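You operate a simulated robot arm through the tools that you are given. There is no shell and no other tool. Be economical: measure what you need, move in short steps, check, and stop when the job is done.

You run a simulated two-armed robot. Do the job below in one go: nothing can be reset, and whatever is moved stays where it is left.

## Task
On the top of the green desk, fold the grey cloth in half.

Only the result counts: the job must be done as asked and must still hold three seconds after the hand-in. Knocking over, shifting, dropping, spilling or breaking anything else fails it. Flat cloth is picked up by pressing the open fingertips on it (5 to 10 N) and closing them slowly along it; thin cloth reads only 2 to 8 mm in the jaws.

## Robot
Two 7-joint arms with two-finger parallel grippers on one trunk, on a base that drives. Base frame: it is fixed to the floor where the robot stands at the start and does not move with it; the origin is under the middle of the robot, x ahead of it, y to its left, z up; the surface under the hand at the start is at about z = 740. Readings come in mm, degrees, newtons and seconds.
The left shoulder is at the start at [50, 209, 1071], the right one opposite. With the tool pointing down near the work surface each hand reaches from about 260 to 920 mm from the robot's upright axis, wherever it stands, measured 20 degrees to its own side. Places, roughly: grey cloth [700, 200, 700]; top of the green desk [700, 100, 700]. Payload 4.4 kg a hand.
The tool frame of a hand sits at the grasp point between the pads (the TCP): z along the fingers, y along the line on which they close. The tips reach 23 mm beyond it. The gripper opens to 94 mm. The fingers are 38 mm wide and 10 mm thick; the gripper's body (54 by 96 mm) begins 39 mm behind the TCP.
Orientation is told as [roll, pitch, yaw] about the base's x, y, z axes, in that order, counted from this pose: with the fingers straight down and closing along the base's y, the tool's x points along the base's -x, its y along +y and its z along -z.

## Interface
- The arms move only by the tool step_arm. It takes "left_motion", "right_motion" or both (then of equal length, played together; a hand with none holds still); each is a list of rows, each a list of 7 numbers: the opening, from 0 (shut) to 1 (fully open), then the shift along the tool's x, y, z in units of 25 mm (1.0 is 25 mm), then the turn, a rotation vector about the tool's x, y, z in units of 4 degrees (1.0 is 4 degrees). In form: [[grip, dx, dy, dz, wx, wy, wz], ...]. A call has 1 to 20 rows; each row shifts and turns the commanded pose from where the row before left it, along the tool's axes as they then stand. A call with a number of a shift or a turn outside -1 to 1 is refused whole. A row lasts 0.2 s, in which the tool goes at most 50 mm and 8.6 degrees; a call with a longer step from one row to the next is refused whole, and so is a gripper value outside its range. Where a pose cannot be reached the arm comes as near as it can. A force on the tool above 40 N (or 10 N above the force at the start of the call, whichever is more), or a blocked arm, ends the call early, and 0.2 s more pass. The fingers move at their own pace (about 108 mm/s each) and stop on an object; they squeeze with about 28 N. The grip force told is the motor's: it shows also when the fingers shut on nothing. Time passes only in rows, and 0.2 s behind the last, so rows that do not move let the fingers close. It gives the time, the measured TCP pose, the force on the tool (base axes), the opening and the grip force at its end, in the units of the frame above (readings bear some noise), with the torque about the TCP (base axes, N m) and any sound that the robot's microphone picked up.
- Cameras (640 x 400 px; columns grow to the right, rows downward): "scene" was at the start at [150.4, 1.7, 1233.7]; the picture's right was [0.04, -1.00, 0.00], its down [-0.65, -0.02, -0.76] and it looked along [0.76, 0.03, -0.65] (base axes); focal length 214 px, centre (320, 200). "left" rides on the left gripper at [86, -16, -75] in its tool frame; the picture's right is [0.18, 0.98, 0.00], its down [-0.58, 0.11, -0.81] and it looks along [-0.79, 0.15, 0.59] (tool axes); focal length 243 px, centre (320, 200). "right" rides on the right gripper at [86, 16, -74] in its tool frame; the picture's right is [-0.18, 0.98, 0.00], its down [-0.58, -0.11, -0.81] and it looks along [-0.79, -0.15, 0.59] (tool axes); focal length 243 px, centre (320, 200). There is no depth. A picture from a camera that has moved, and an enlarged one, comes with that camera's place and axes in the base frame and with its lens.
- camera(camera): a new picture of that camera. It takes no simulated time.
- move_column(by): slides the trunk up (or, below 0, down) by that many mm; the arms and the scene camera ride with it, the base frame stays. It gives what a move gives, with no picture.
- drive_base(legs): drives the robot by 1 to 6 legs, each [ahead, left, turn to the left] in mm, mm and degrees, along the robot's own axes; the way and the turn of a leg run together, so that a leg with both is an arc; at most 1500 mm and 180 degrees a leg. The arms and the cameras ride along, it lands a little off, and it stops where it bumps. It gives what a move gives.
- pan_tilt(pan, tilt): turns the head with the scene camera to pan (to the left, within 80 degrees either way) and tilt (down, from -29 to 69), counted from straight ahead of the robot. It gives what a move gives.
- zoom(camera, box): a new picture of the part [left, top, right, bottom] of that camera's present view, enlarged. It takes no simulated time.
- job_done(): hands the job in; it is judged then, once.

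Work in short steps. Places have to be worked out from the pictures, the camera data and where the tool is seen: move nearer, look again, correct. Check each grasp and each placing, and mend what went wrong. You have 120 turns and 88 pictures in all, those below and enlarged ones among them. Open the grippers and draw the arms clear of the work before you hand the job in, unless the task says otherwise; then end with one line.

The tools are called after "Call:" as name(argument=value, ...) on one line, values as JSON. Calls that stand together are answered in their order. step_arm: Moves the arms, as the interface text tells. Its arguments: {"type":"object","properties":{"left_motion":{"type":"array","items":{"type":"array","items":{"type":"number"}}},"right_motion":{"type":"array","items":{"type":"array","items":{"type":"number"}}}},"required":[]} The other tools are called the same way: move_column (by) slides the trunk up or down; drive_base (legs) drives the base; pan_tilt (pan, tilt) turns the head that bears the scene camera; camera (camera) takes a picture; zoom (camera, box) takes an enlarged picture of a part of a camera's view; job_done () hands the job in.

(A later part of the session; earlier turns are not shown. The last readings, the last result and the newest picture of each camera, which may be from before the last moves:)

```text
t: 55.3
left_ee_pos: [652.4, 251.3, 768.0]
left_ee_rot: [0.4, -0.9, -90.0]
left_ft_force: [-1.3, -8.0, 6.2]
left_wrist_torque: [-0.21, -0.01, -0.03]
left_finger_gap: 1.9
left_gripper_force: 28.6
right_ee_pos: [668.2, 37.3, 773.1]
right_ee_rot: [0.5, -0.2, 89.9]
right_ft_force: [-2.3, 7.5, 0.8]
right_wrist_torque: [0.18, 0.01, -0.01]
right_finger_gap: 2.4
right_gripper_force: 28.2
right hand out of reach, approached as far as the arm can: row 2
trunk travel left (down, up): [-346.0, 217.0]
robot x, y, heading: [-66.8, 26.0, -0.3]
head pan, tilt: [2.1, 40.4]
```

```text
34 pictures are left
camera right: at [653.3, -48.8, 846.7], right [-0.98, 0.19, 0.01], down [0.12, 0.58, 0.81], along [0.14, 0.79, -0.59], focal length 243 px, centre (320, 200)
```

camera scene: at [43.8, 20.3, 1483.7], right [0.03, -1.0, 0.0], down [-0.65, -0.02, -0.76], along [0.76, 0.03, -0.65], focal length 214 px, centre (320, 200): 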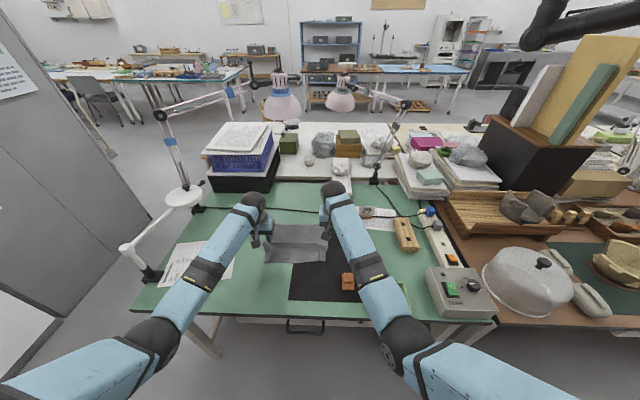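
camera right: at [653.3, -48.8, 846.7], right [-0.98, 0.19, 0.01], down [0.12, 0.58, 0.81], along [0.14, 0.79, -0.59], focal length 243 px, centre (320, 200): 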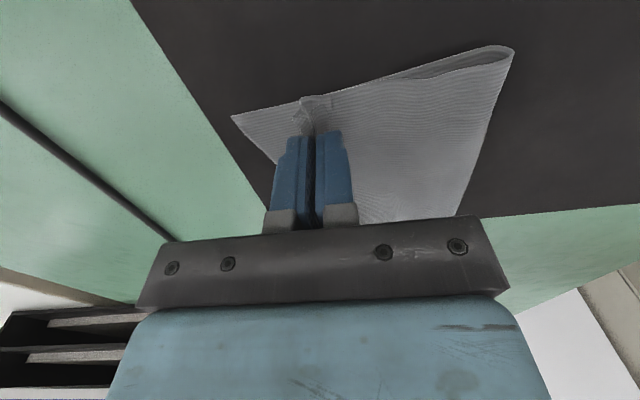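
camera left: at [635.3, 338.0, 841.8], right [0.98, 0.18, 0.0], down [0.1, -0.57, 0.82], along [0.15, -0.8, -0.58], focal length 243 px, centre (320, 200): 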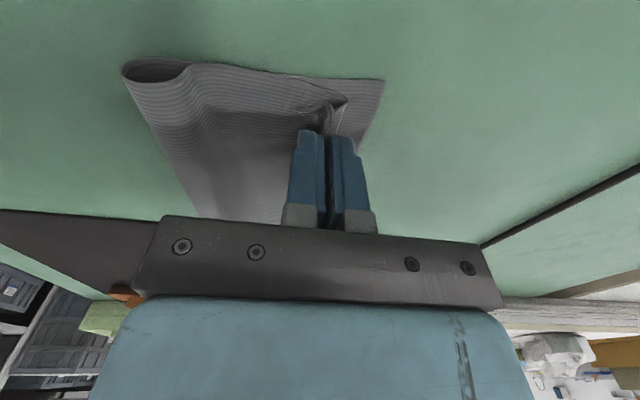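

Both pinches are now near the far edge. I open the fingers slightly and lift straight up to release.

Call:
step_arm(left_motion=[[0.1, 0, 0, 0, 0, 0, 0], [0.2, 0, 0, 0, 0, 0, 0], [0.25, 0, 0, -0.2, 0, 0, 0], [0.25, 0, 0, -0.5, 0, 0, 0], [0.25, 0, 0, -0.8, 0, 0, 0], [0.25, 0, 0, -0.8, 0, 0, 0], [0.25, 0, 0, -0.8, 0, 0, 0], [0.25, 0, 0, -0.8, 0, 0, 0]], right_motion=[[0.1, 0, 0, 0, 0, 0, 0], [0.2, 0, 0, 0, 0, 0, 0], [0.25, 0, 0, -0.2, 0, 0, 0], [0.25, 0, 0, -0.5, 0, 0, 0], [0.25, 0, 0, -0.8, 0, 0, 0], [0.25, 0, 0, -0.8, 0, 0, 0], [0.25, 0, 0, -0.8, 0, 0, 0], [0.25, 0, 0, -0.8, 0, 0, 0]])

Call:
camera(camera="left")

Call:
camera(camera="right")

Call:
zoom(camera="scene", box=[200, 180, 440, 330])

```text
t: 57.1
left_ee_pos: [651.7, 251.9, 865.6]
left_ee_rot: [0.4, -0.9, -90.0]
left_ft_force: [-0.1, -0.4, -0.3]
left_wrist_torque: [-0.03, 0.01, 0.01]
left_finger_gap: 23.4
left_gripper_force: 0.0
right_ee_pos: [669.9, 36.4, 869.9]
right_ee_rot: [0.5, -0.3, 89.9]
right_ft_force: [-0.1, 0.7, 0.7]
right_wrist_torque: [-0.01, 0.0, -0.02]
right_finger_gap: 23.5
right_gripper_force: 0.1
trunk travel left (down, up): [-346.0, 217.0]
robot x, y, heading: [-67.7, 22.6, -0.3]
head pan, tilt: [2.1, 40.4]
```

```text
33 pictures are left
camera left: at [635.1, 339.3, 939.6], right [0.98, 0.18, 0.0], down [0.1, -0.57, 0.82], along [0.15, -0.8, -0.58], focal length 243 px, centre (320, 200)
```

left: 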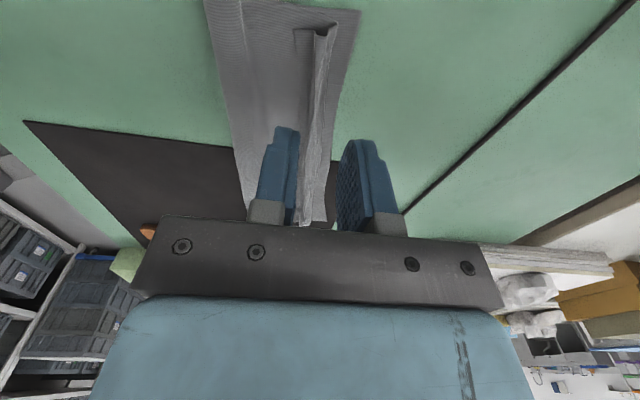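

```text
32 pictures are left
camera right: at [654.4, -49.7, 943.7], right [-0.98, 0.19, 0.01], down [0.12, 0.58, 0.81], along [0.14, 0.79, -0.59], focal length 243 px, centre (320, 200)
```

right: 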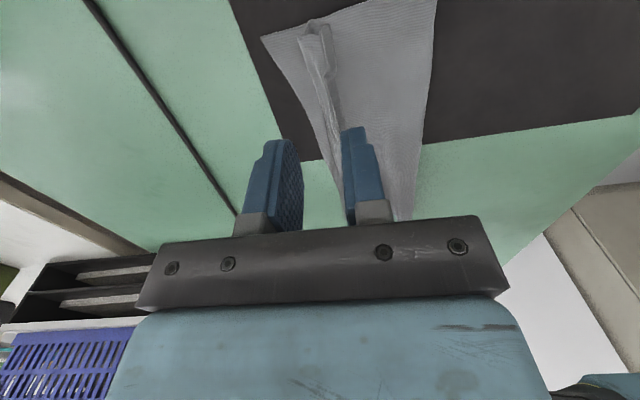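

```text
2.67 times, centred on (320, 255) of scene
camera zoom: at [83.1, 26.4, 1429.7], right [0.03, -1.0, 0.0], down [-0.65, -0.02, -0.76], along [0.76, 0.03, -0.65], focal length 572 px, centre (320, 53)
```

zoom: 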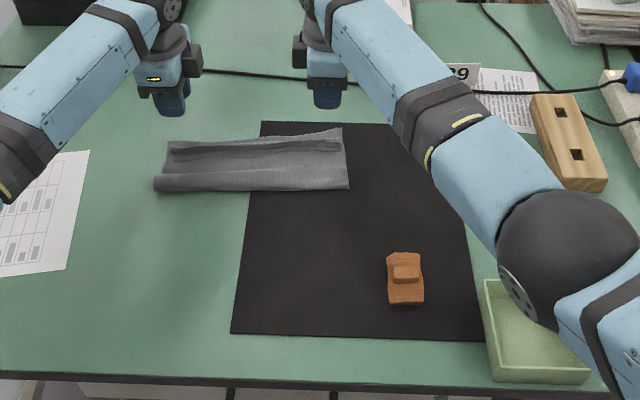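

The cloth is folded, with a small rolled strip along the upper edge. I zoom in tightly to judge it.

Call:
zoom(camera="scene", box=[250, 220, 340, 276])

Call:
zoom(camera="left", box=[190, 0, 380, 119])

Call:
zoom(camera="right", box=[240, 0, 450, 131])

```text
7.11 times, centred on (295, 248) of scene
camera zoom: at [83.1, 26.4, 1429.7], right [0.03, -1.0, 0.0], down [-0.65, -0.02, -0.76], along [0.76, 0.03, -0.65], focal length 1525 px, centre (498, -141)
```

zoom: 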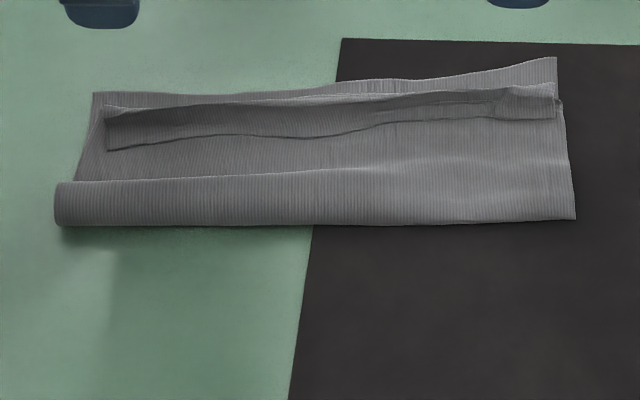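

```text
3.36 times, centred on (285, 60) of left
camera zoom: at [635.1, 339.3, 939.6], right [0.98, 0.18, 0.0], down [0.1, -0.57, 0.82], along [0.15, -0.8, -0.58], focal length 816 px, centre (438, 672)
```

zoom: 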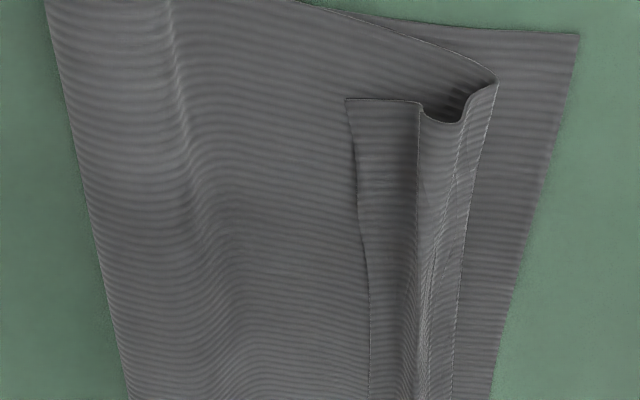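

```text
3.05 times, centred on (345, 66) of right
camera zoom: at [654.4, -49.7, 943.7], right [-0.98, 0.19, 0.01], down [0.12, 0.58, 0.81], along [0.14, 0.79, -0.59], focal length 739 px, centre (244, 610)
```

zoom: 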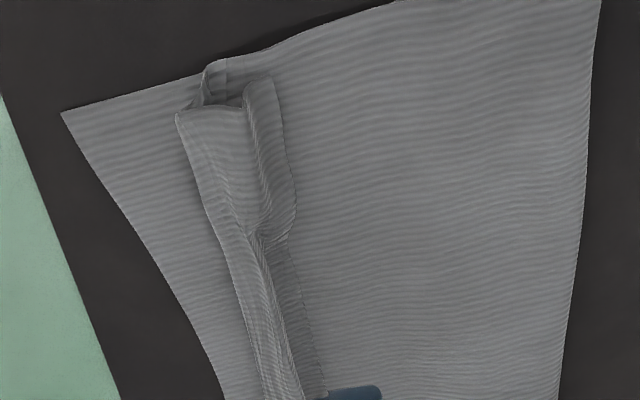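

As feared, the upper edge is tucked back on top in a strip about 25–30 mm wide. I'll try to unroll it like a tread: with closed fingers pressing lightly on the strip near its free edge and dragging forward. I start with the left hand.

Call:
step_arm(left_motion=[[0, 0.2, -0.25, 0.8, 0, 0, 0], [0, 0.2, -0.25, 0.8, 0, 0, 0], [0, 0, 0, 0.8, 0, 0, 0], [0, 0, 0, 0.8, 0, 0, 0], [0, 0, 0, 0.3, 0, 0, 0], [0, 0, 0, 0, 0, 0, 0]])

Call:
camera(camera="left")

```text
t: 58.5
left_ee_pos: [640.1, 261.3, 776.1]
left_ee_rot: [0.3, -0.8, -90.0]
left_ft_force: [0.1, 0.6, -0.3]
left_wrist_torque: [0.01, 0.01, -0.01]
left_finger_gap: 0.0
left_gripper_force: 28.1
right_ee_pos: [670.6, 36.2, 870.6]
right_ee_rot: [0.6, -0.2, 89.9]
right_ft_force: [-0.5, -0.1, 0.1]
right_wrist_torque: [-0.01, 0.0, 0.02]
right_finger_gap: 23.5
right_gripper_force: 0.1
trunk travel left (down, up): [-346.0, 217.0]
robot x, y, heading: [-64.2, 25.4, -0.4]
head pan, tilt: [2.1, 40.4]
```

```text
27 pictures are left
camera left: at [624.1, 348.6, 850.4], right [0.98, 0.18, 0.0], down [0.1, -0.57, 0.82], along [0.15, -0.8, -0.58], focal length 243 px, centre (320, 200)
```

left: 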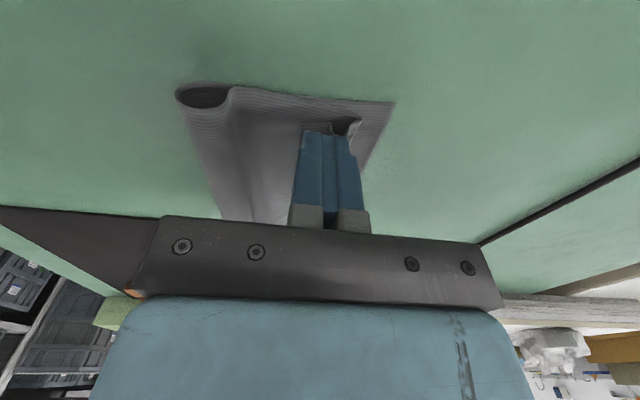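

The fingers are right over the strip. I lower to a light contact.

Call:
step_arm(left_motion=[[0, 0, -0.1, 0.2, 0, 0, 0], [0, 0, 0, 0.12, 0, 0, 0], [0, 0, 0, 0, 0, 0, 0]])

```text
t: 59.3
left_ee_pos: [637.2, 260.2, 769.4]
left_ee_rot: [0.4, -0.7, -90.0]
left_ft_force: [1.0, 0.4, -0.5]
left_wrist_torque: [0.0, 0.02, 0.01]
left_finger_gap: 0.0
left_gripper_force: 28.0
right_ee_pos: [669.5, 36.5, 869.7]
right_ee_rot: [0.5, -0.3, 89.8]
right_ft_force: [-0.5, 0.1, -0.1]
right_wrist_torque: [-0.01, -0.01, 0.0]
right_finger_gap: 23.5
right_gripper_force: 0.1
trunk travel left (down, up): [-346.0, 217.0]
robot x, y, heading: [-65.4, 29.3, -0.3]
head pan, tilt: [2.1, 40.4]
```

A little lower until force shows.

Call:
step_arm(left_motion=[[0, 0, 0, 0.12, 0, 0, 0], [0, 0, 0, 0, 0, 0, 0]])

```text
t: 59.9
left_ee_pos: [637.2, 261.5, 766.4]
left_ee_rot: [0.3, -0.8, -90.0]
left_ft_force: [-0.1, 0.0, 1.4]
left_wrist_torque: [-0.01, -0.05, -0.03]
left_finger_gap: 0.1
left_gripper_force: 28.3
right_ee_pos: [669.5, 35.7, 869.7]
right_ee_rot: [0.6, -0.1, 89.8]
right_ft_force: [0.0, 0.0, -0.1]
right_wrist_torque: [0.02, 0.01, 0.0]
right_finger_gap: 23.6
right_gripper_force: 0.1
trunk travel left (down, up): [-346.0, 217.0]
robot x, y, heading: [-68.7, 25.9, -0.3]
head pan, tilt: [2.1, 40.4]
```

Contact begins (1.4 N). I press a hair more and drag forward 50 mm slowly.

Call:
step_arm(left_motion=[[0, 0, 0, 0.04, 0, 0, 0], [0, 0, 0.2, 0, 0, 0, 0], [0, 0, 0.2, 0, 0, 0, 0], [0, 0, 0.2, 0, 0, 0, 0], [0, 0, 0.2, 0, 0, 0, 0], [0, 0, 0.2, 0, 0, 0, 0], [0, 0, 0.2, 0, 0, 0, 0], [0, 0, 0.2, 0, 0, 0, 0], [0, 0, 0.2, 0, 0, 0, 0], [0, 0, 0.2, 0, 0, 0, 0], [0, 0, 0.2, 0, 0, 0, 0]])

Call:
camera(camera="left")

```text
t: 62.3
left_ee_pos: [688.1, 259.8, 764.9]
left_ee_rot: [0.3, -0.9, -90.0]
left_ft_force: [-0.2, 0.1, 3.1]
left_wrist_torque: [0.01, 0.0, 0.0]
left_finger_gap: 0.0
left_gripper_force: 28.0
right_ee_pos: [669.6, 37.3, 868.7]
right_ee_rot: [0.6, -0.2, 89.9]
right_ft_force: [0.3, -0.2, 0.2]
right_wrist_torque: [-0.02, 0.01, 0.0]
right_finger_gap: 23.6
right_gripper_force: 0.1
trunk travel left (down, up): [-346.0, 217.0]
robot x, y, heading: [-64.8, 20.9, -0.2]
head pan, tilt: [2.1, 40.4]
```

```text
26 pictures are left
camera left: at [671.5, 348.3, 839.4], right [0.98, 0.18, 0.0], down [0.1, -0.57, 0.82], along [0.15, -0.8, -0.58], focal length 243 px, centre (320, 200)
```

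left: 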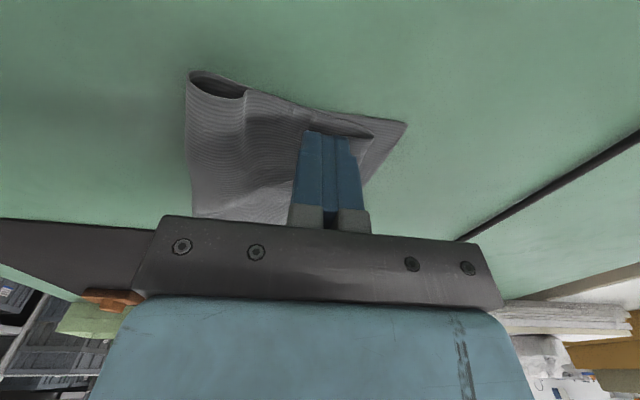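

The whole cloth slid forward instead of unrolling (the left far corner is now at about x=726). I lift off and take a good look at where the strip's free edge lies.

Call:
step_arm(left_motion=[[0, 0, 0, -0.8, 0, 0, 0], [0.15, 0, -0.6, -0.8, 0, 0, 0], [0.15, 0, -0.6, -0.8, 0, 0, 0], [0.15, 0, -0.6, 0, 0, 0, 0], [0.15, 0, 0, 0, 0, 0, 0]])

Call:
zoom(camera="scene", box=[250, 210, 346, 270])

Call:
zoom(camera="left", box=[160, 0, 480, 200])

```text
t: 63.5
left_ee_pos: [640.1, 262.7, 825.5]
left_ee_rot: [0.4, -1.0, -90.0]
left_ft_force: [0.3, 0.2, 0.3]
left_wrist_torque: [-0.02, 0.0, -0.01]
left_finger_gap: 14.2
left_gripper_force: 0.1
right_ee_pos: [669.9, 35.3, 868.8]
right_ee_rot: [0.6, -0.1, 90.0]
right_ft_force: [-0.5, -0.2, 0.2]
right_wrist_torque: [0.01, -0.05, 0.02]
right_finger_gap: 23.7
right_gripper_force: 0.0
trunk travel left (down, up): [-346.0, 217.0]
robot x, y, heading: [-68.3, 25.7, -0.0]
head pan, tilt: [2.1, 40.4]
```

```text
6.67 times, centred on (298, 240) of scene
camera zoom: at [83.7, 26.2, 1429.7], right [0.03, -1.0, 0.0], down [-0.65, -0.02, -0.76], along [0.76, 0.03, -0.65], focal length 1430 px, centre (467, -67)
```

zoom: 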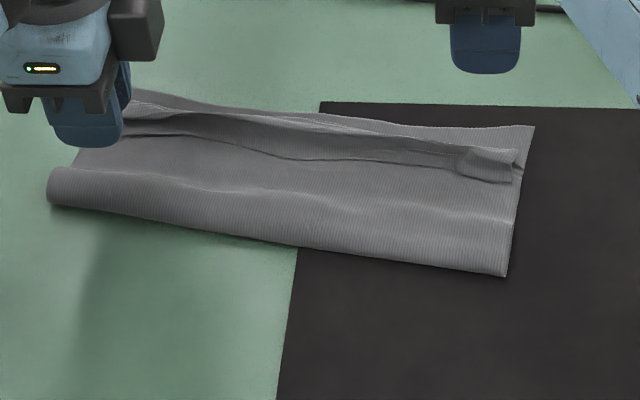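

```text
2.00 times, centred on (320, 100) of left
camera zoom: at [625.0, 348.9, 899.6], right [0.98, 0.18, 0.0], down [0.1, -0.57, 0.82], along [0.15, -0.8, -0.58], focal length 485 px, centre (320, 400)
```

zoom: 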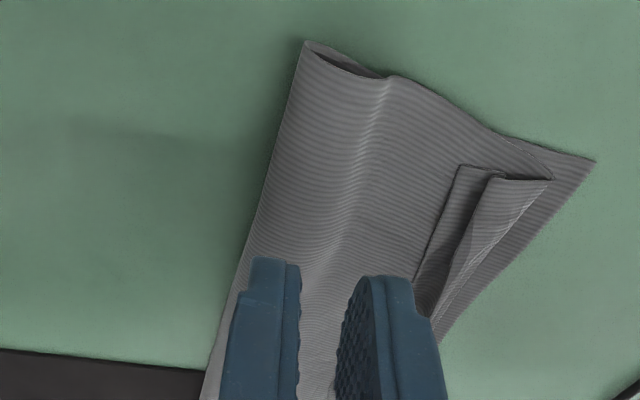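

The folded cloth is now turned about 6°: the strip's free edge runs from about (656, 20) to (685, 275), with its crease ~30 mm beyond. I'll pinch just the free edge with a small ridge using both hands, turned to match, and flip it forward.

Call:
step_arm(left_motion=[[0.15, -0.09, 0.56, 0.35, 0, 0, 0], [0.15, -0.09, 0.56, 0.35, 0, 0, 0], [0.15, -0.09, 0.56, 0.35, 0, 0, 0], [0.15, -0.09, 0.56, 0.35, 0, 0, 0], [0.15, 0, 0, 0, 0, 0, 0.8], [0.15, 0, 0, 0, 0, 0, 0.8], [0.15, 0, 0, 0, 0, 0, 0]], right_motion=[[0.15, 0, 0, 0.79, 0, 0, 0], [0.15, 0, 0, 0.79, 0, 0, 0], [0.15, 0, 0, 0.79, 0, 0, 0], [0.15, 0, 0, 0.79, 0, 0, 0], [0.15, 0, 0, 0, 0, 0, 0.8], [0.15, 0, 0, 0, 0, 0, 0.8], [0.15, 0, 0, 0, 0, 0, 0]])

Call:
zoom(camera="left", box=[160, 30, 480, 230])

Call:
zoom(camera="right", box=[160, 30, 480, 230])

```text
t: 65.1
left_ee_pos: [697.8, 252.2, 791.6]
left_ee_rot: [0.4, -0.7, -96.5]
left_ft_force: [0.5, -0.9, -0.3]
left_wrist_torque: [0.0, -0.01, -0.03]
left_finger_gap: 14.0
left_gripper_force: 0.0
right_ee_pos: [669.1, 36.4, 790.0]
right_ee_rot: [0.6, -0.3, 83.5]
right_ft_force: [0.1, 0.1, 1.0]
right_wrist_torque: [0.01, -0.04, 0.03]
right_finger_gap: 13.9
right_gripper_force: 0.1
trunk travel left (down, up): [-346.0, 217.0]
robot x, y, heading: [-67.9, 22.6, -0.2]
head pan, tilt: [2.1, 40.4]
```

```text
2.00 times, centred on (320, 130) of left
camera zoom: at [691.5, 341.1, 864.8], right [1.0, 0.07, 0.01], down [0.04, -0.58, 0.82], along [0.06, -0.81, -0.58], focal length 485 px, centre (320, 340)
```

zoom: 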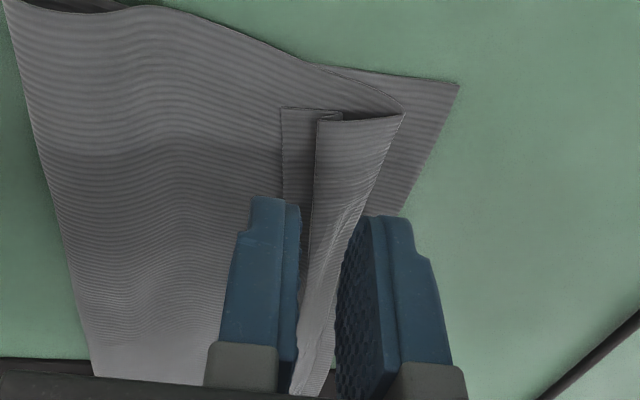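

```text
2.00 times, centred on (320, 130) of right
camera zoom: at [645.4, -46.7, 864.1], right [-0.96, 0.29, 0.01], down [0.18, 0.56, 0.81], along [0.23, 0.77, -0.59], focal length 485 px, centre (320, 340)
```

zoom: 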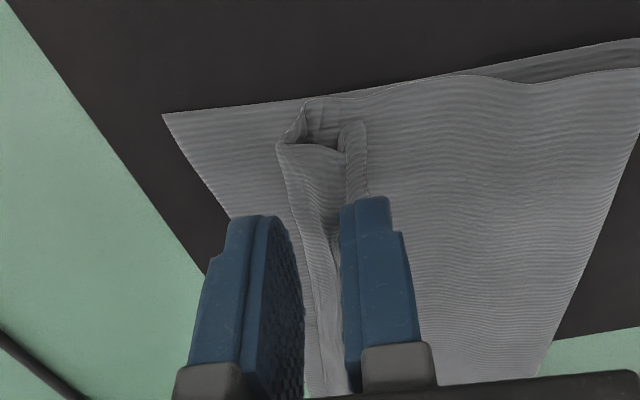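

Both hands straddle the strip well (left wants ~3 mm more forward). I lower to contact.

Call:
step_arm(left_motion=[[0.15, 0, 0.12, 0.4, 0, 0, 0], [0.15, 0, 0, 0.4, 0, 0, 0], [0.15, 0, 0, 0.12, 0, 0, 0], [0.15, 0, 0, 0, 0, 0, 0]], right_motion=[[0.15, 0, 0, 0.4, 0, 0, 0], [0.15, 0, 0, 0.3, 0, 0, 0], [0.15, 0, 0, 0, 0, 0, 0], [0.15, 0, 0, 0, 0, 0, 0]])

```text
t: 66.1
left_ee_pos: [701.5, 251.1, 768.4]
left_ee_rot: [0.5, -0.7, -96.4]
left_ft_force: [-0.3, 0.3, 0.7]
left_wrist_torque: [0.01, 0.02, 0.02]
left_finger_gap: 14.1
left_gripper_force: 0.1
right_ee_pos: [668.6, 35.7, 773.4]
right_ee_rot: [0.5, -0.2, 83.5]
right_ft_force: [-0.6, -0.9, 1.7]
right_wrist_torque: [0.02, 0.0, -0.01]
right_finger_gap: 14.1
right_gripper_force: 0.1
trunk travel left (down, up): [-346.0, 217.0]
robot x, y, heading: [-64.5, 26.2, -0.3]
head pan, tilt: [2.1, 40.4]
```

I lower a few millimetres more and close both slowly.

Call:
step_arm(left_motion=[[0.15, 0, 0, 0.1, 0, 0, 0], [0.13, 0, 0, 0, 0, 0, 0], [0.1, 0, 0, 0, 0, 0, 0], [0.07, 0, 0, 0, 0, 0, 0], [0.04, 0, 0, 0, 0, 0, 0], [0, 0, 0, 0, 0, 0, 0], [0, 0, 0, 0, 0, 0, 0]], right_motion=[[0.15, 0, 0, 0.12, 0, 0, 0], [0.13, 0, 0, 0, 0, 0, 0], [0.1, 0, 0, 0, 0, 0, 0], [0.07, 0, 0, 0, 0, 0, 0], [0.04, 0, 0, 0, 0, 0, 0], [0, 0, 0, 0, 0, 0, 0], [0, 0, 0, 0, 0, 0, 0]])

Call:
zoom(camera="left", box=[160, 30, 480, 230])

Call:
zoom(camera="right", box=[160, 30, 480, 230])

```text
t: 67.7
left_ee_pos: [701.1, 252.2, 768.1]
left_ee_rot: [0.5, -0.8, -96.3]
left_ft_force: [-0.1, -0.5, 1.2]
left_wrist_torque: [0.0, 0.05, 0.01]
left_finger_gap: 2.1
left_gripper_force: 28.3
right_ee_pos: [668.2, 37.5, 771.5]
right_ee_rot: [0.4, -0.2, 83.5]
right_ft_force: [2.0, 1.2, 13.5]
right_wrist_torque: [-0.08, -0.06, 0.0]
right_finger_gap: 1.8
right_gripper_force: 28.2
trunk travel left (down, up): [-346.0, 217.0]
robot x, y, heading: [-66.2, 28.1, -0.4]
head pan, tilt: [2.1, 40.4]
```

```text
2.00 times, centred on (320, 130) of left
camera zoom: at [693.9, 340.3, 840.7], right [1.0, 0.07, 0.01], down [0.04, -0.58, 0.82], along [0.06, -0.81, -0.58], focal length 485 px, centre (320, 340)
```

zoom: 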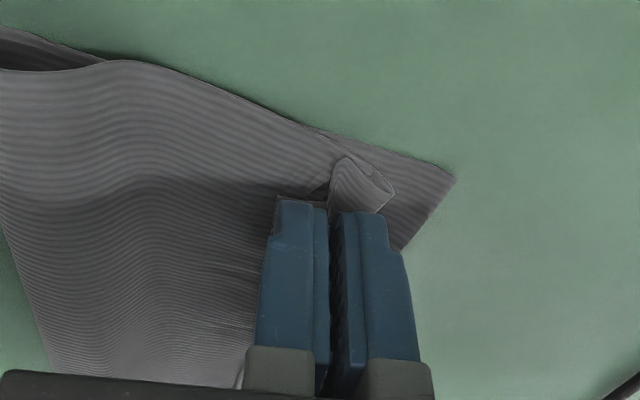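

```text
2.00 times, centred on (320, 130) of right
camera zoom: at [644.4, -46.6, 845.4], right [-0.96, 0.29, 0.01], down [0.18, 0.56, 0.81], along [0.23, 0.77, -0.59], focal length 485 px, centre (320, 340)
```

zoom: 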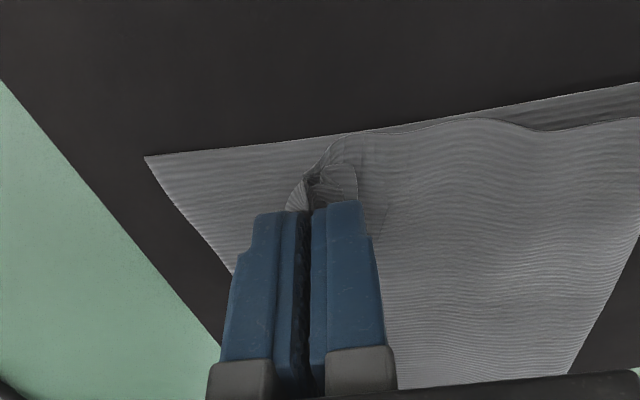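

Both pinched the strip. I lift 45 mm with a little forward motion and check with the left camera.

Call:
step_arm(left_motion=[[0, 0, 0, -0.4, 0, 0, 0], [0, 0, 0, -0.4, 0, 0, 0], [0, 0, 0.2, -0.5, 0, 0, 0], [0, 0, 0.3, -0.5, 0, 0, 0], [0, 0, 0, 0, 0, 0, 0]], right_motion=[[0, 0, 0, -0.4, 0, 0, 0], [0, 0, 0, -0.4, 0, 0, 0], [0, 0, -0.2, -0.5, 0, 0, 0], [0, 0, -0.3, -0.5, 0, 0, 0], [0, 0, 0, 0, 0, 0, 0]])

Call:
camera(camera="left")

```text
t: 68.9
left_ee_pos: [713.1, 251.7, 810.4]
left_ee_rot: [0.4, -0.8, -96.5]
left_ft_force: [0.1, -0.4, -0.7]
left_wrist_torque: [0.0, 0.0, 0.0]
left_finger_gap: 1.8
left_gripper_force: 27.5
right_ee_pos: [687.7, 37.9, 813.2]
right_ee_rot: [0.6, -0.2, 83.5]
right_ft_force: [-0.1, -0.5, -0.6]
right_wrist_torque: [0.05, 0.0, 0.01]
right_finger_gap: 1.7
right_gripper_force: 28.4
right hand out of reach, approached as far as the arm can: row 1, 2
trunk travel left (down, up): [-346.0, 217.0]
robot x, y, heading: [-67.9, 25.4, -0.3]
head pan, tilt: [2.1, 40.4]
```

```text
19 pictures are left
camera left: at [707.3, 339.6, 884.1], right [1.0, 0.07, 0.0], down [0.04, -0.58, 0.82], along [0.06, -0.81, -0.58], focal length 243 px, centre (320, 200)
```

left: 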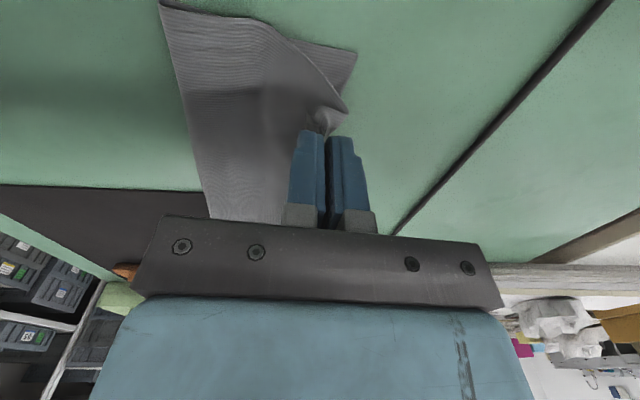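

The edge hangs from a small pinch now. I set the hands about 12 mm further forward and low (tips ~15 mm above the cloth), so the springy edge can fall open when released.

Call:
drive_base(legs=[[12, 0, 0]])

Call:
move_column(by=-24)

Call:
zoom(camera="left", box=[120, 0, 440, 200])

Call:
zoom(camera="right", box=[200, 0, 520, 200])

```text
t: 69.7
left_ee_pos: [724.3, 250.5, 812.3]
left_ee_rot: [0.5, -0.8, -96.4]
left_ft_force: [-0.4, 0.3, -1.1]
left_wrist_torque: [0.01, -0.01, 0.02]
left_finger_gap: 1.8
left_gripper_force: 27.9
right_ee_pos: [699.0, 39.8, 813.1]
right_ee_rot: [0.5, -0.2, 83.5]
right_ft_force: [0.4, -0.1, -0.1]
right_wrist_torque: [-0.02, 0.0, 0.0]
right_finger_gap: 1.7
right_gripper_force: 28.2
trunk travel left (down, up): [-346.0, 217.0]
robot x, y, heading: [-58.6, 23.2, 0.0]
head pan, tilt: [2.1, 40.4]
```

```text
t: 70.4
left_ee_pos: [724.5, 250.4, 787.6]
left_ee_rot: [0.4, -0.8, -96.4]
left_ft_force: [-0.1, 0.3, -1.0]
left_wrist_torque: [0.03, -0.01, -0.02]
left_finger_gap: 1.6
left_gripper_force: 28.4
right_ee_pos: [698.6, 37.5, 789.5]
right_ee_rot: [0.5, -0.2, 83.5]
right_ft_force: [0.8, 0.7, -0.7]
right_wrist_torque: [0.01, -0.02, 0.02]
right_finger_gap: 1.8
right_gripper_force: 27.3
trunk travel left (down, up): [-322.0, 241.0]
robot x, y, heading: [-52.8, 24.1, -0.3]
head pan, tilt: [2.1, 40.4]
```

```text
2.00 times, centred on (280, 100) of left
camera zoom: at [718.6, 339.2, 860.7], right [1.0, 0.07, 0.01], down [0.04, -0.58, 0.82], along [0.06, -0.81, -0.58], focal length 485 px, centre (400, 400)
```

zoom: 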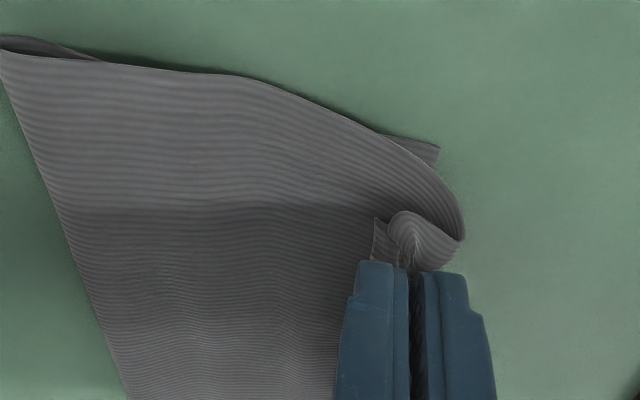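

```text
2.00 times, centred on (360, 100) of right
camera zoom: at [674.6, -45.1, 862.6], right [-0.96, 0.29, 0.01], down [0.18, 0.56, 0.81], along [0.23, 0.77, -0.59], focal length 485 px, centre (240, 400)
```

zoom: 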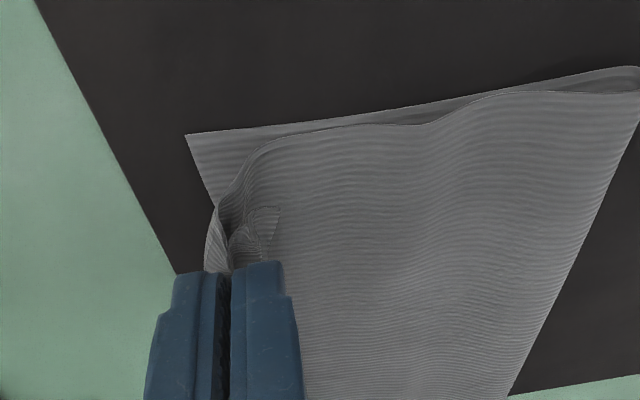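

The edge is hooked under the fingertips here. It should open better released in the air from a taut slope, so I raise the hands 40 mm, back 18 mm, and look.

Call:
step_arm(left_motion=[[0, 0, -0.18, -0.4, 0, 0, 0], [0, 0, -0.18, -0.4, 0, 0, 0], [0, 0, -0.18, -0.4, 0, 0, 0], [0, 0, -0.18, -0.4, 0, 0, 0], [0, 0, 0, 0, 0, 0, 0]], right_motion=[[0, 0, 0.18, -0.4, 0, 0, 0], [0, 0, 0.18, -0.4, 0, 0, 0], [0, 0, 0.18, -0.4, 0, 0, 0], [0, 0, 0.18, -0.4, 0, 0, 0], [0, 0, 0, 0, 0, 0, 0]])

Call:
zoom(camera="left", box=[120, 0, 440, 200])

```text
t: 71.6
left_ee_pos: [708.7, 254.1, 825.5]
left_ee_rot: [0.4, -0.8, -96.4]
left_ft_force: [-0.7, 0.7, -1.1]
left_wrist_torque: [-0.01, 0.02, -0.01]
left_finger_gap: 1.7
left_gripper_force: 28.2
right_ee_pos: [682.6, 41.0, 828.5]
right_ee_rot: [0.5, -0.1, 83.5]
right_ft_force: [0.6, 0.1, -0.5]
right_wrist_torque: [0.01, -0.03, -0.01]
right_finger_gap: 1.7
right_gripper_force: 27.9
trunk travel left (down, up): [-322.0, 241.0]
robot x, y, heading: [-56.9, 26.3, -0.2]
head pan, tilt: [2.1, 40.4]
```

```text
2.00 times, centred on (280, 100) of left
camera zoom: at [701.9, 342.1, 899.8], right [1.0, 0.07, 0.0], down [0.04, -0.58, 0.82], along [0.06, -0.81, -0.58], focal length 485 px, centre (400, 400)
```

zoom: 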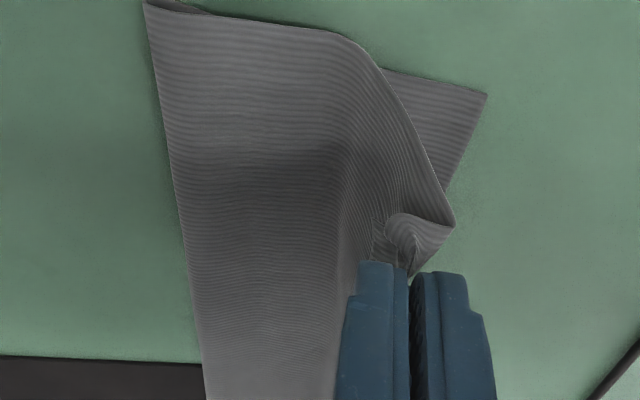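

The sheet now slopes up to the fingers. I open quickly, then lift away, and check.

Call:
step_arm(left_motion=[[0.35, 0, 0, 0, 0, 0, 0], [0.35, 0, 0, 0, 0, 0, 0], [0.35, 0, 0, -0.6, 0, 0, 0], [0.35, 0, 0, -0.8, 0, 0, 0], [0.35, 0, 0, -0.8, 0, 0, 0]], right_motion=[[0.35, 0, 0, 0, 0, 0, 0], [0.35, 0, 0, 0, 0, 0, 0], [0.35, 0, 0, -0.6, 0, 0, 0], [0.35, 0, 0, -0.8, 0, 0, 0], [0.35, 0, 0, -0.8, 0, 0, 0]])

Call:
zoom(camera="scene", box=[240, 200, 352, 270])

```text
t: 72.8
left_ee_pos: [707.9, 252.4, 881.8]
left_ee_rot: [0.4, -0.8, -96.5]
left_ft_force: [0.2, -0.7, 0.0]
left_wrist_torque: [0.02, -0.02, 0.02]
left_finger_gap: 32.8
left_gripper_force: 0.1
right_ee_pos: [681.3, 40.0, 883.7]
right_ee_rot: [0.5, -0.2, 83.4]
right_ft_force: [-0.1, -0.1, -0.3]
right_wrist_torque: [-0.04, 0.04, 0.01]
right_finger_gap: 32.8
right_gripper_force: 0.0
trunk travel left (down, up): [-322.0, 241.0]
robot x, y, heading: [-55.9, 25.5, -0.0]
head pan, tilt: [2.1, 40.4]
```

```text
5.71 times, centred on (296, 235) of scene
camera zoom: at [94.7, 26.2, 1405.7], right [0.03, -1.0, 0.0], down [-0.65, -0.02, -0.76], along [0.76, 0.03, -0.65], focal length 1226 px, centre (457, 0)
```

zoom: 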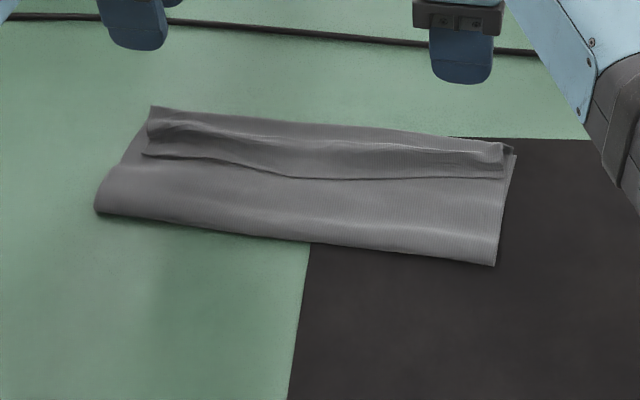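

The hem is still tucked back. Better idea: pick the cloth up by its mid-line (near the present fold) with both hands so both halves hang and gravity unrolls the hem, then lay it down again folded. I move to above the near fold: left ≈(652, 268), right ≈(623, 45).

Call:
step_arm(left_motion=[[0.25, 0.063, -0.383, 0.1, 0, 0, 0], [0.25, 0.063, -0.383, 0.6, 0, 0, 0], [0.25, 0.063, -0.383, 0.7, 0, 0, 0], [0.25, 0.063, -0.383, 0.7, 0, 0, 0], [0.25, 0.063, -0.383, 0.8, 0, 0, 0], [0.25, 0.063, -0.383, 0.8, 0, 0, 0], [0.25, 0, 0, 0, 0, 0, 0]], right_motion=[[0.25, 0.01, 0.388, 0.1, 0, 0, 0], [0.25, 0.01, 0.388, 0.6, 0, 0, 0], [0.25, 0.01, 0.388, 0.7, 0, 0, 0], [0.25, 0.01, 0.388, 0.7, 0, 0, 0], [0.25, 0.01, 0.388, 0.8, 0, 0, 0], [0.25, 0.01, 0.388, 0.8, 0, 0, 0], [0.25, 0, 0, 0, 0, 0, 0]])

Call:
camera(camera="left")

Call:
camera(camera="right")

```text
t: 74.4
left_ee_pos: [650.0, 269.9, 788.1]
left_ee_rot: [0.5, -0.9, -96.4]
left_ft_force: [0.7, -0.5, 0.1]
left_wrist_torque: [0.03, 0.01, 0.02]
left_finger_gap: 23.5
left_gripper_force: 0.0
right_ee_pos: [623.7, 47.2, 790.9]
right_ee_rot: [0.6, -0.2, 83.5]
right_ft_force: [0.0, -0.3, -1.1]
right_wrist_torque: [-0.01, 0.0, -0.06]
right_finger_gap: 23.5
right_gripper_force: 0.0
trunk travel left (down, up): [-322.0, 241.0]
robot x, y, heading: [-57.2, 24.7, -0.2]
head pan, tilt: [2.1, 40.4]
```

```text
14 pictures are left
camera left: at [644.2, 357.5, 861.1], right [1.0, 0.07, 0.01], down [0.04, -0.58, 0.82], along [0.06, -0.81, -0.58], focal length 243 px, centre (320, 200)
```

left: 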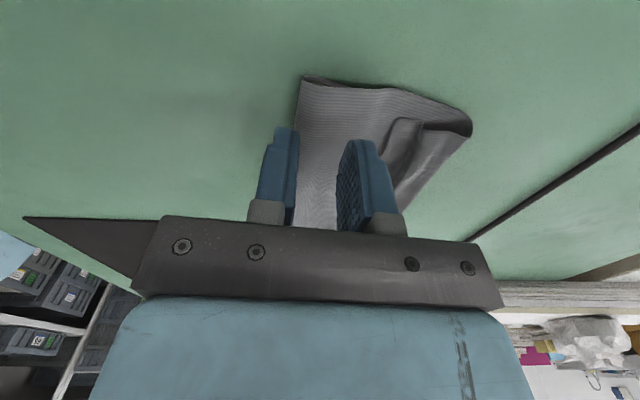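

```text
13 pictures are left
camera right: at [599.0, -37.0, 865.0], right [-0.96, 0.29, 0.01], down [0.18, 0.56, 0.81], along [0.23, 0.77, -0.59], focal length 243 px, centre (320, 200)
```

right: 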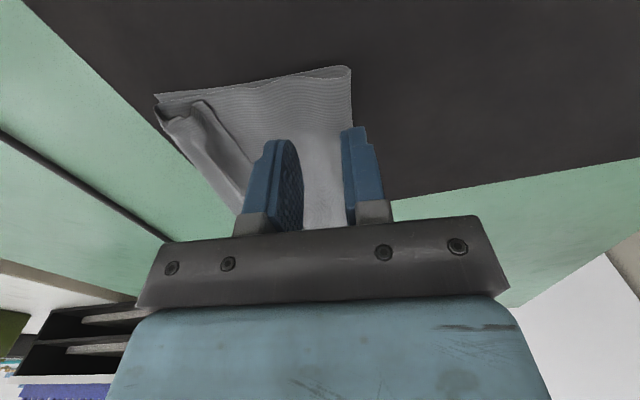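

The fingers straddle the fold well; I nudge forward a few mm and lower to contact.

Call:
step_arm(left_motion=[[0.25, 0, 0.22, 0.4, 0, 0, 0], [0.25, 0, 0, 0.3, 0, 0, 0], [0.25, 0, 0, 0.2, 0, 0, 0], [0.25, 0, 0, 0, 0, 0, 0]], right_motion=[[0.25, 0, -0.1, 0.4, 0, 0, 0], [0.25, 0, 0, 0.3, 0, 0, 0], [0.25, 0, 0, 0.15, 0, 0, 0], [0.25, 0, 0, 0, 0, 0, 0]])

```text
t: 75.4
left_ee_pos: [657.2, 268.3, 763.9]
left_ee_rot: [0.5, -0.8, -96.4]
left_ft_force: [0.9, -0.3, 0.8]
left_wrist_torque: [0.02, 0.0, 0.0]
left_finger_gap: 23.8
left_gripper_force: 0.1
right_ee_pos: [624.2, 46.1, 770.8]
right_ee_rot: [0.6, -0.1, 83.5]
right_ft_force: [0.5, 0.8, 0.1]
right_wrist_torque: [-0.01, 0.03, 0.02]
right_finger_gap: 23.7
right_gripper_force: 0.0
trunk travel left (down, up): [-322.0, 241.0]
robot x, y, heading: [-53.3, 25.6, -0.4]
head pan, tilt: [2.1, 40.4]
```

I press slightly more and close both slowly.

Call:
step_arm(left_motion=[[0.25, 0, 0, 0.05, 0, 0, 0], [0.25, 0, 0, 0.02, 0, 0, 0], [0.21, 0, 0, 0, 0, 0, 0], [0.17, 0, 0, 0, 0, 0, 0], [0.13, 0, 0, 0, 0, 0, 0], [0.09, 0, 0, 0, 0, 0, 0], [0.05, 0, 0, 0, 0, 0, 0], [0, 0, 0, 0, 0, 0, 0], [0, 0, 0, 0, 0, 0, 0]], right_motion=[[0.25, 0, 0, 0.1, 0, 0, 0], [0.25, 0, 0, 0.07, 0, 0, 0], [0.21, 0, 0, 0, 0, 0, 0], [0.17, 0, 0, 0, 0, 0, 0], [0.13, 0, 0, 0, 0, 0, 0], [0.09, 0, 0, 0, 0, 0, 0], [0.05, 0, 0, 0, 0, 0, 0], [0, 0, 0, 0, 0, 0, 0], [0, 0, 0, 0, 0, 0, 0]])

Call:
camera(camera="left")

```text
t: 77.4
left_ee_pos: [656.0, 266.7, 765.8]
left_ee_rot: [0.5, -0.8, -96.5]
left_ft_force: [-0.5, 0.5, 0.1]
left_wrist_torque: [-0.02, -0.01, -0.02]
left_finger_gap: 2.0
left_gripper_force: 27.9
right_ee_pos: [625.7, 45.5, 767.0]
right_ee_rot: [0.4, -0.2, 83.5]
right_ft_force: [-0.3, 0.7, 13.5]
right_wrist_torque: [-0.15, 0.02, 0.0]
right_finger_gap: 1.8
right_gripper_force: 27.6
trunk travel left (down, up): [-322.0, 241.0]
robot x, y, heading: [-54.6, 27.8, -0.3]
head pan, tilt: [2.1, 40.4]
```

```text
12 pictures are left
camera left: at [649.4, 356.4, 839.2], right [1.0, 0.07, 0.01], down [0.04, -0.58, 0.82], along [0.06, -0.81, -0.58], focal length 243 px, centre (320, 200)
```

left: 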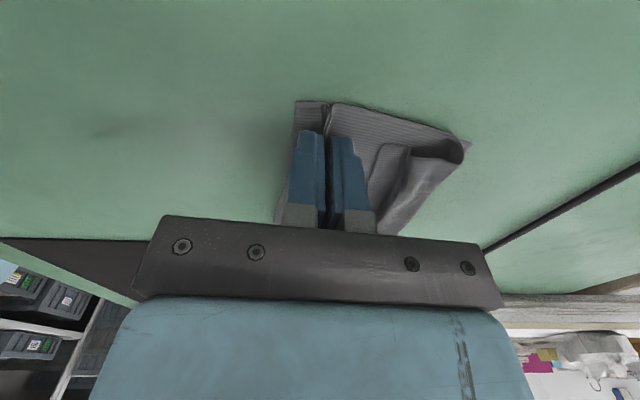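

Both hold a ridge near the mid-line. I raise the trunk 165 mm to let both halves hang, then look.

Call:
move_column(by=165)

Call:
camera(camera="left")

Call:
camera(camera="scene")

```text
t: 79.3
left_ee_pos: [656.4, 267.6, 929.5]
left_ee_rot: [0.4, -0.9, -96.3]
left_ft_force: [-0.4, -0.3, 0.0]
left_wrist_torque: [-0.01, 0.0, -0.01]
left_finger_gap: 2.0
left_gripper_force: 28.2
right_ee_pos: [626.8, 45.6, 931.1]
right_ee_rot: [0.6, -0.2, 83.4]
right_ft_force: [0.0, 0.0, -0.4]
right_wrist_torque: [-0.05, -0.02, -0.03]
right_finger_gap: 1.7
right_gripper_force: 28.2
trunk travel left (down, up): [-487.0, 76.0]
robot x, y, heading: [-58.3, 24.2, -0.3]
head pan, tilt: [2.1, 40.4]
```

```text
11 pictures are left
camera left: at [650.4, 356.3, 1002.8], right [1.0, 0.07, 0.0], down [0.04, -0.58, 0.82], along [0.06, -0.81, -0.58], focal length 243 px, centre (320, 200)
```

left: 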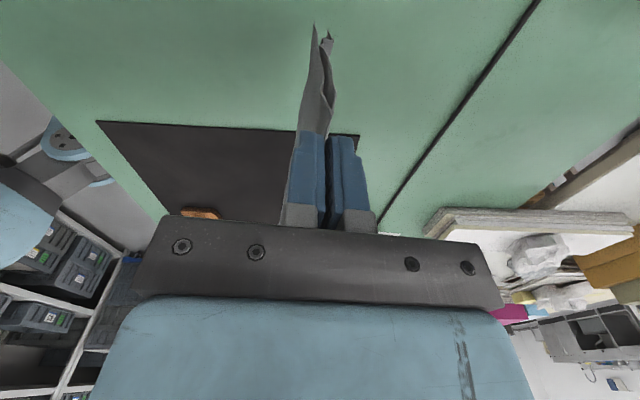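

```text
10 pictures are left
camera scene: at [95.5, 26.4, 1570.6], right [0.03, -1.0, 0.0], down [-0.65, -0.02, -0.76], along [0.76, 0.03, -0.65], focal length 214 px, centre (320, 200)
```

scene: 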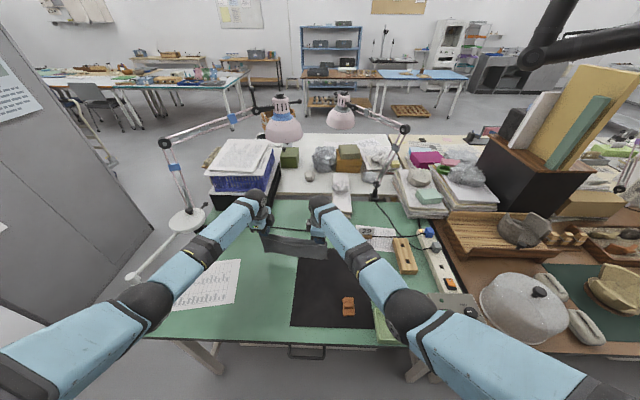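

Both halves hang straight and the hem has fallen open. Now I lower until the bottom edges touch and drive back so both layers trail forward together.

Call:
move_column(by=-58)

Call:
drive_base(legs=[[-55, 0, 0]])

Call:
camera(camera="left")

```text
t: 80.2
left_ee_pos: [656.2, 269.3, 872.0]
left_ee_rot: [0.6, -0.8, -96.4]
left_ft_force: [-1.2, -0.1, 0.3]
left_wrist_torque: [0.0, 0.01, -0.02]
left_finger_gap: 1.8
left_gripper_force: 27.8
right_ee_pos: [626.3, 46.0, 873.5]
right_ee_rot: [0.5, -0.2, 83.5]
right_ft_force: [-0.6, 0.4, 0.0]
right_wrist_torque: [0.03, 0.01, -0.02]
right_finger_gap: 1.7
right_gripper_force: 27.9
trunk travel left (down, up): [-429.0, 134.0]
robot x, y, heading: [-55.5, 28.2, -0.1]
head pan, tilt: [2.1, 40.4]
```

```text
t: 81.2
left_ee_pos: [601.0, 268.5, 872.1]
left_ee_rot: [0.5, -0.8, -96.4]
left_ft_force: [-0.1, -0.4, 0.8]
left_wrist_torque: [-0.04, -0.04, 0.02]
left_finger_gap: 2.0
left_gripper_force: 28.2
right_ee_pos: [571.0, 46.2, 873.7]
right_ee_rot: [0.5, -0.2, 83.5]
right_ft_force: [-0.5, 1.0, 0.3]
right_wrist_torque: [0.0, -0.02, -0.05]
right_finger_gap: 1.7
right_gripper_force: 27.8
trunk travel left (down, up): [-429.0, 134.0]
robot x, y, heading: [-109.6, 28.0, 0.1]
head pan, tilt: [2.1, 40.4]
```

```text
9 pictures are left
camera left: at [595.3, 356.3, 945.5], right [1.0, 0.07, 0.01], down [0.04, -0.58, 0.82], along [0.06, -0.81, -0.58], focal length 243 px, centre (320, 200)
```

left: 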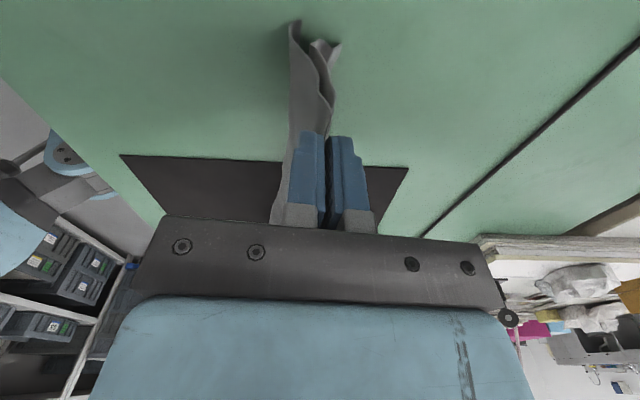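

The rear half's bottom edge already leans slightly toward me, so laying down while moving forward (layers trailing toward me) is safer. I lower 15 mm, drive forward 45 mm, and look.

Call:
move_column(by=-18)

Call:
drive_base(legs=[[50, 0, 0]])

Call:
camera(camera="left")

```text
t: 81.8
left_ee_pos: [601.7, 266.3, 854.6]
left_ee_rot: [0.5, -0.9, -96.4]
left_ft_force: [-0.2, -0.6, -0.1]
left_wrist_torque: [-0.02, -0.04, 0.01]
left_finger_gap: 1.9
left_gripper_force: 28.0
right_ee_pos: [570.7, 46.0, 855.9]
right_ee_rot: [0.5, -0.2, 83.6]
right_ft_force: [-0.3, 0.3, -0.4]
right_wrist_torque: [0.02, -0.01, 0.02]
right_finger_gap: 1.8
right_gripper_force: 27.9
trunk travel left (down, up): [-411.0, 152.0]
robot x, y, heading: [-109.5, 25.1, 0.1]
head pan, tilt: [2.1, 40.4]
```

```text
t: 82.8
left_ee_pos: [651.6, 267.8, 853.8]
left_ee_rot: [0.4, -0.8, -96.4]
left_ft_force: [0.3, -0.2, -0.1]
left_wrist_torque: [-0.02, 0.01, 0.0]
left_finger_gap: 1.7
left_gripper_force: 27.8
right_ee_pos: [620.2, 46.3, 854.7]
right_ee_rot: [0.7, -0.2, 83.4]
right_ft_force: [0.2, 0.9, -0.4]
right_wrist_torque: [-0.04, 0.0, 0.01]
right_finger_gap: 1.6
right_gripper_force: 28.4
trunk travel left (down, up): [-411.0, 152.0]
robot x, y, heading: [-62.0, 23.9, -0.1]
head pan, tilt: [2.1, 40.4]
```

```text
8 pictures are left
camera left: at [645.0, 356.0, 926.7], right [1.0, 0.07, 0.0], down [0.04, -0.58, 0.82], along [0.06, -0.81, -0.58], focal length 243 px, centre (320, 200)
```

left: 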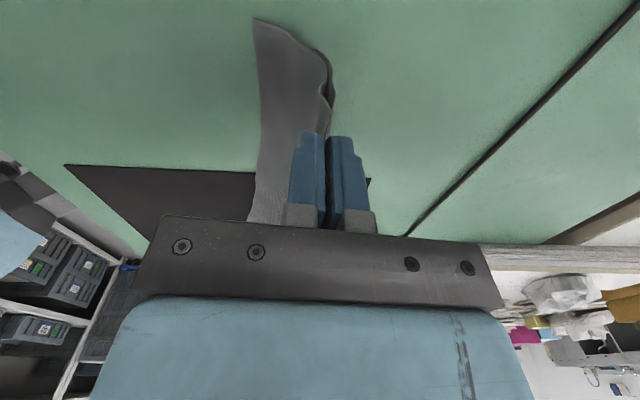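

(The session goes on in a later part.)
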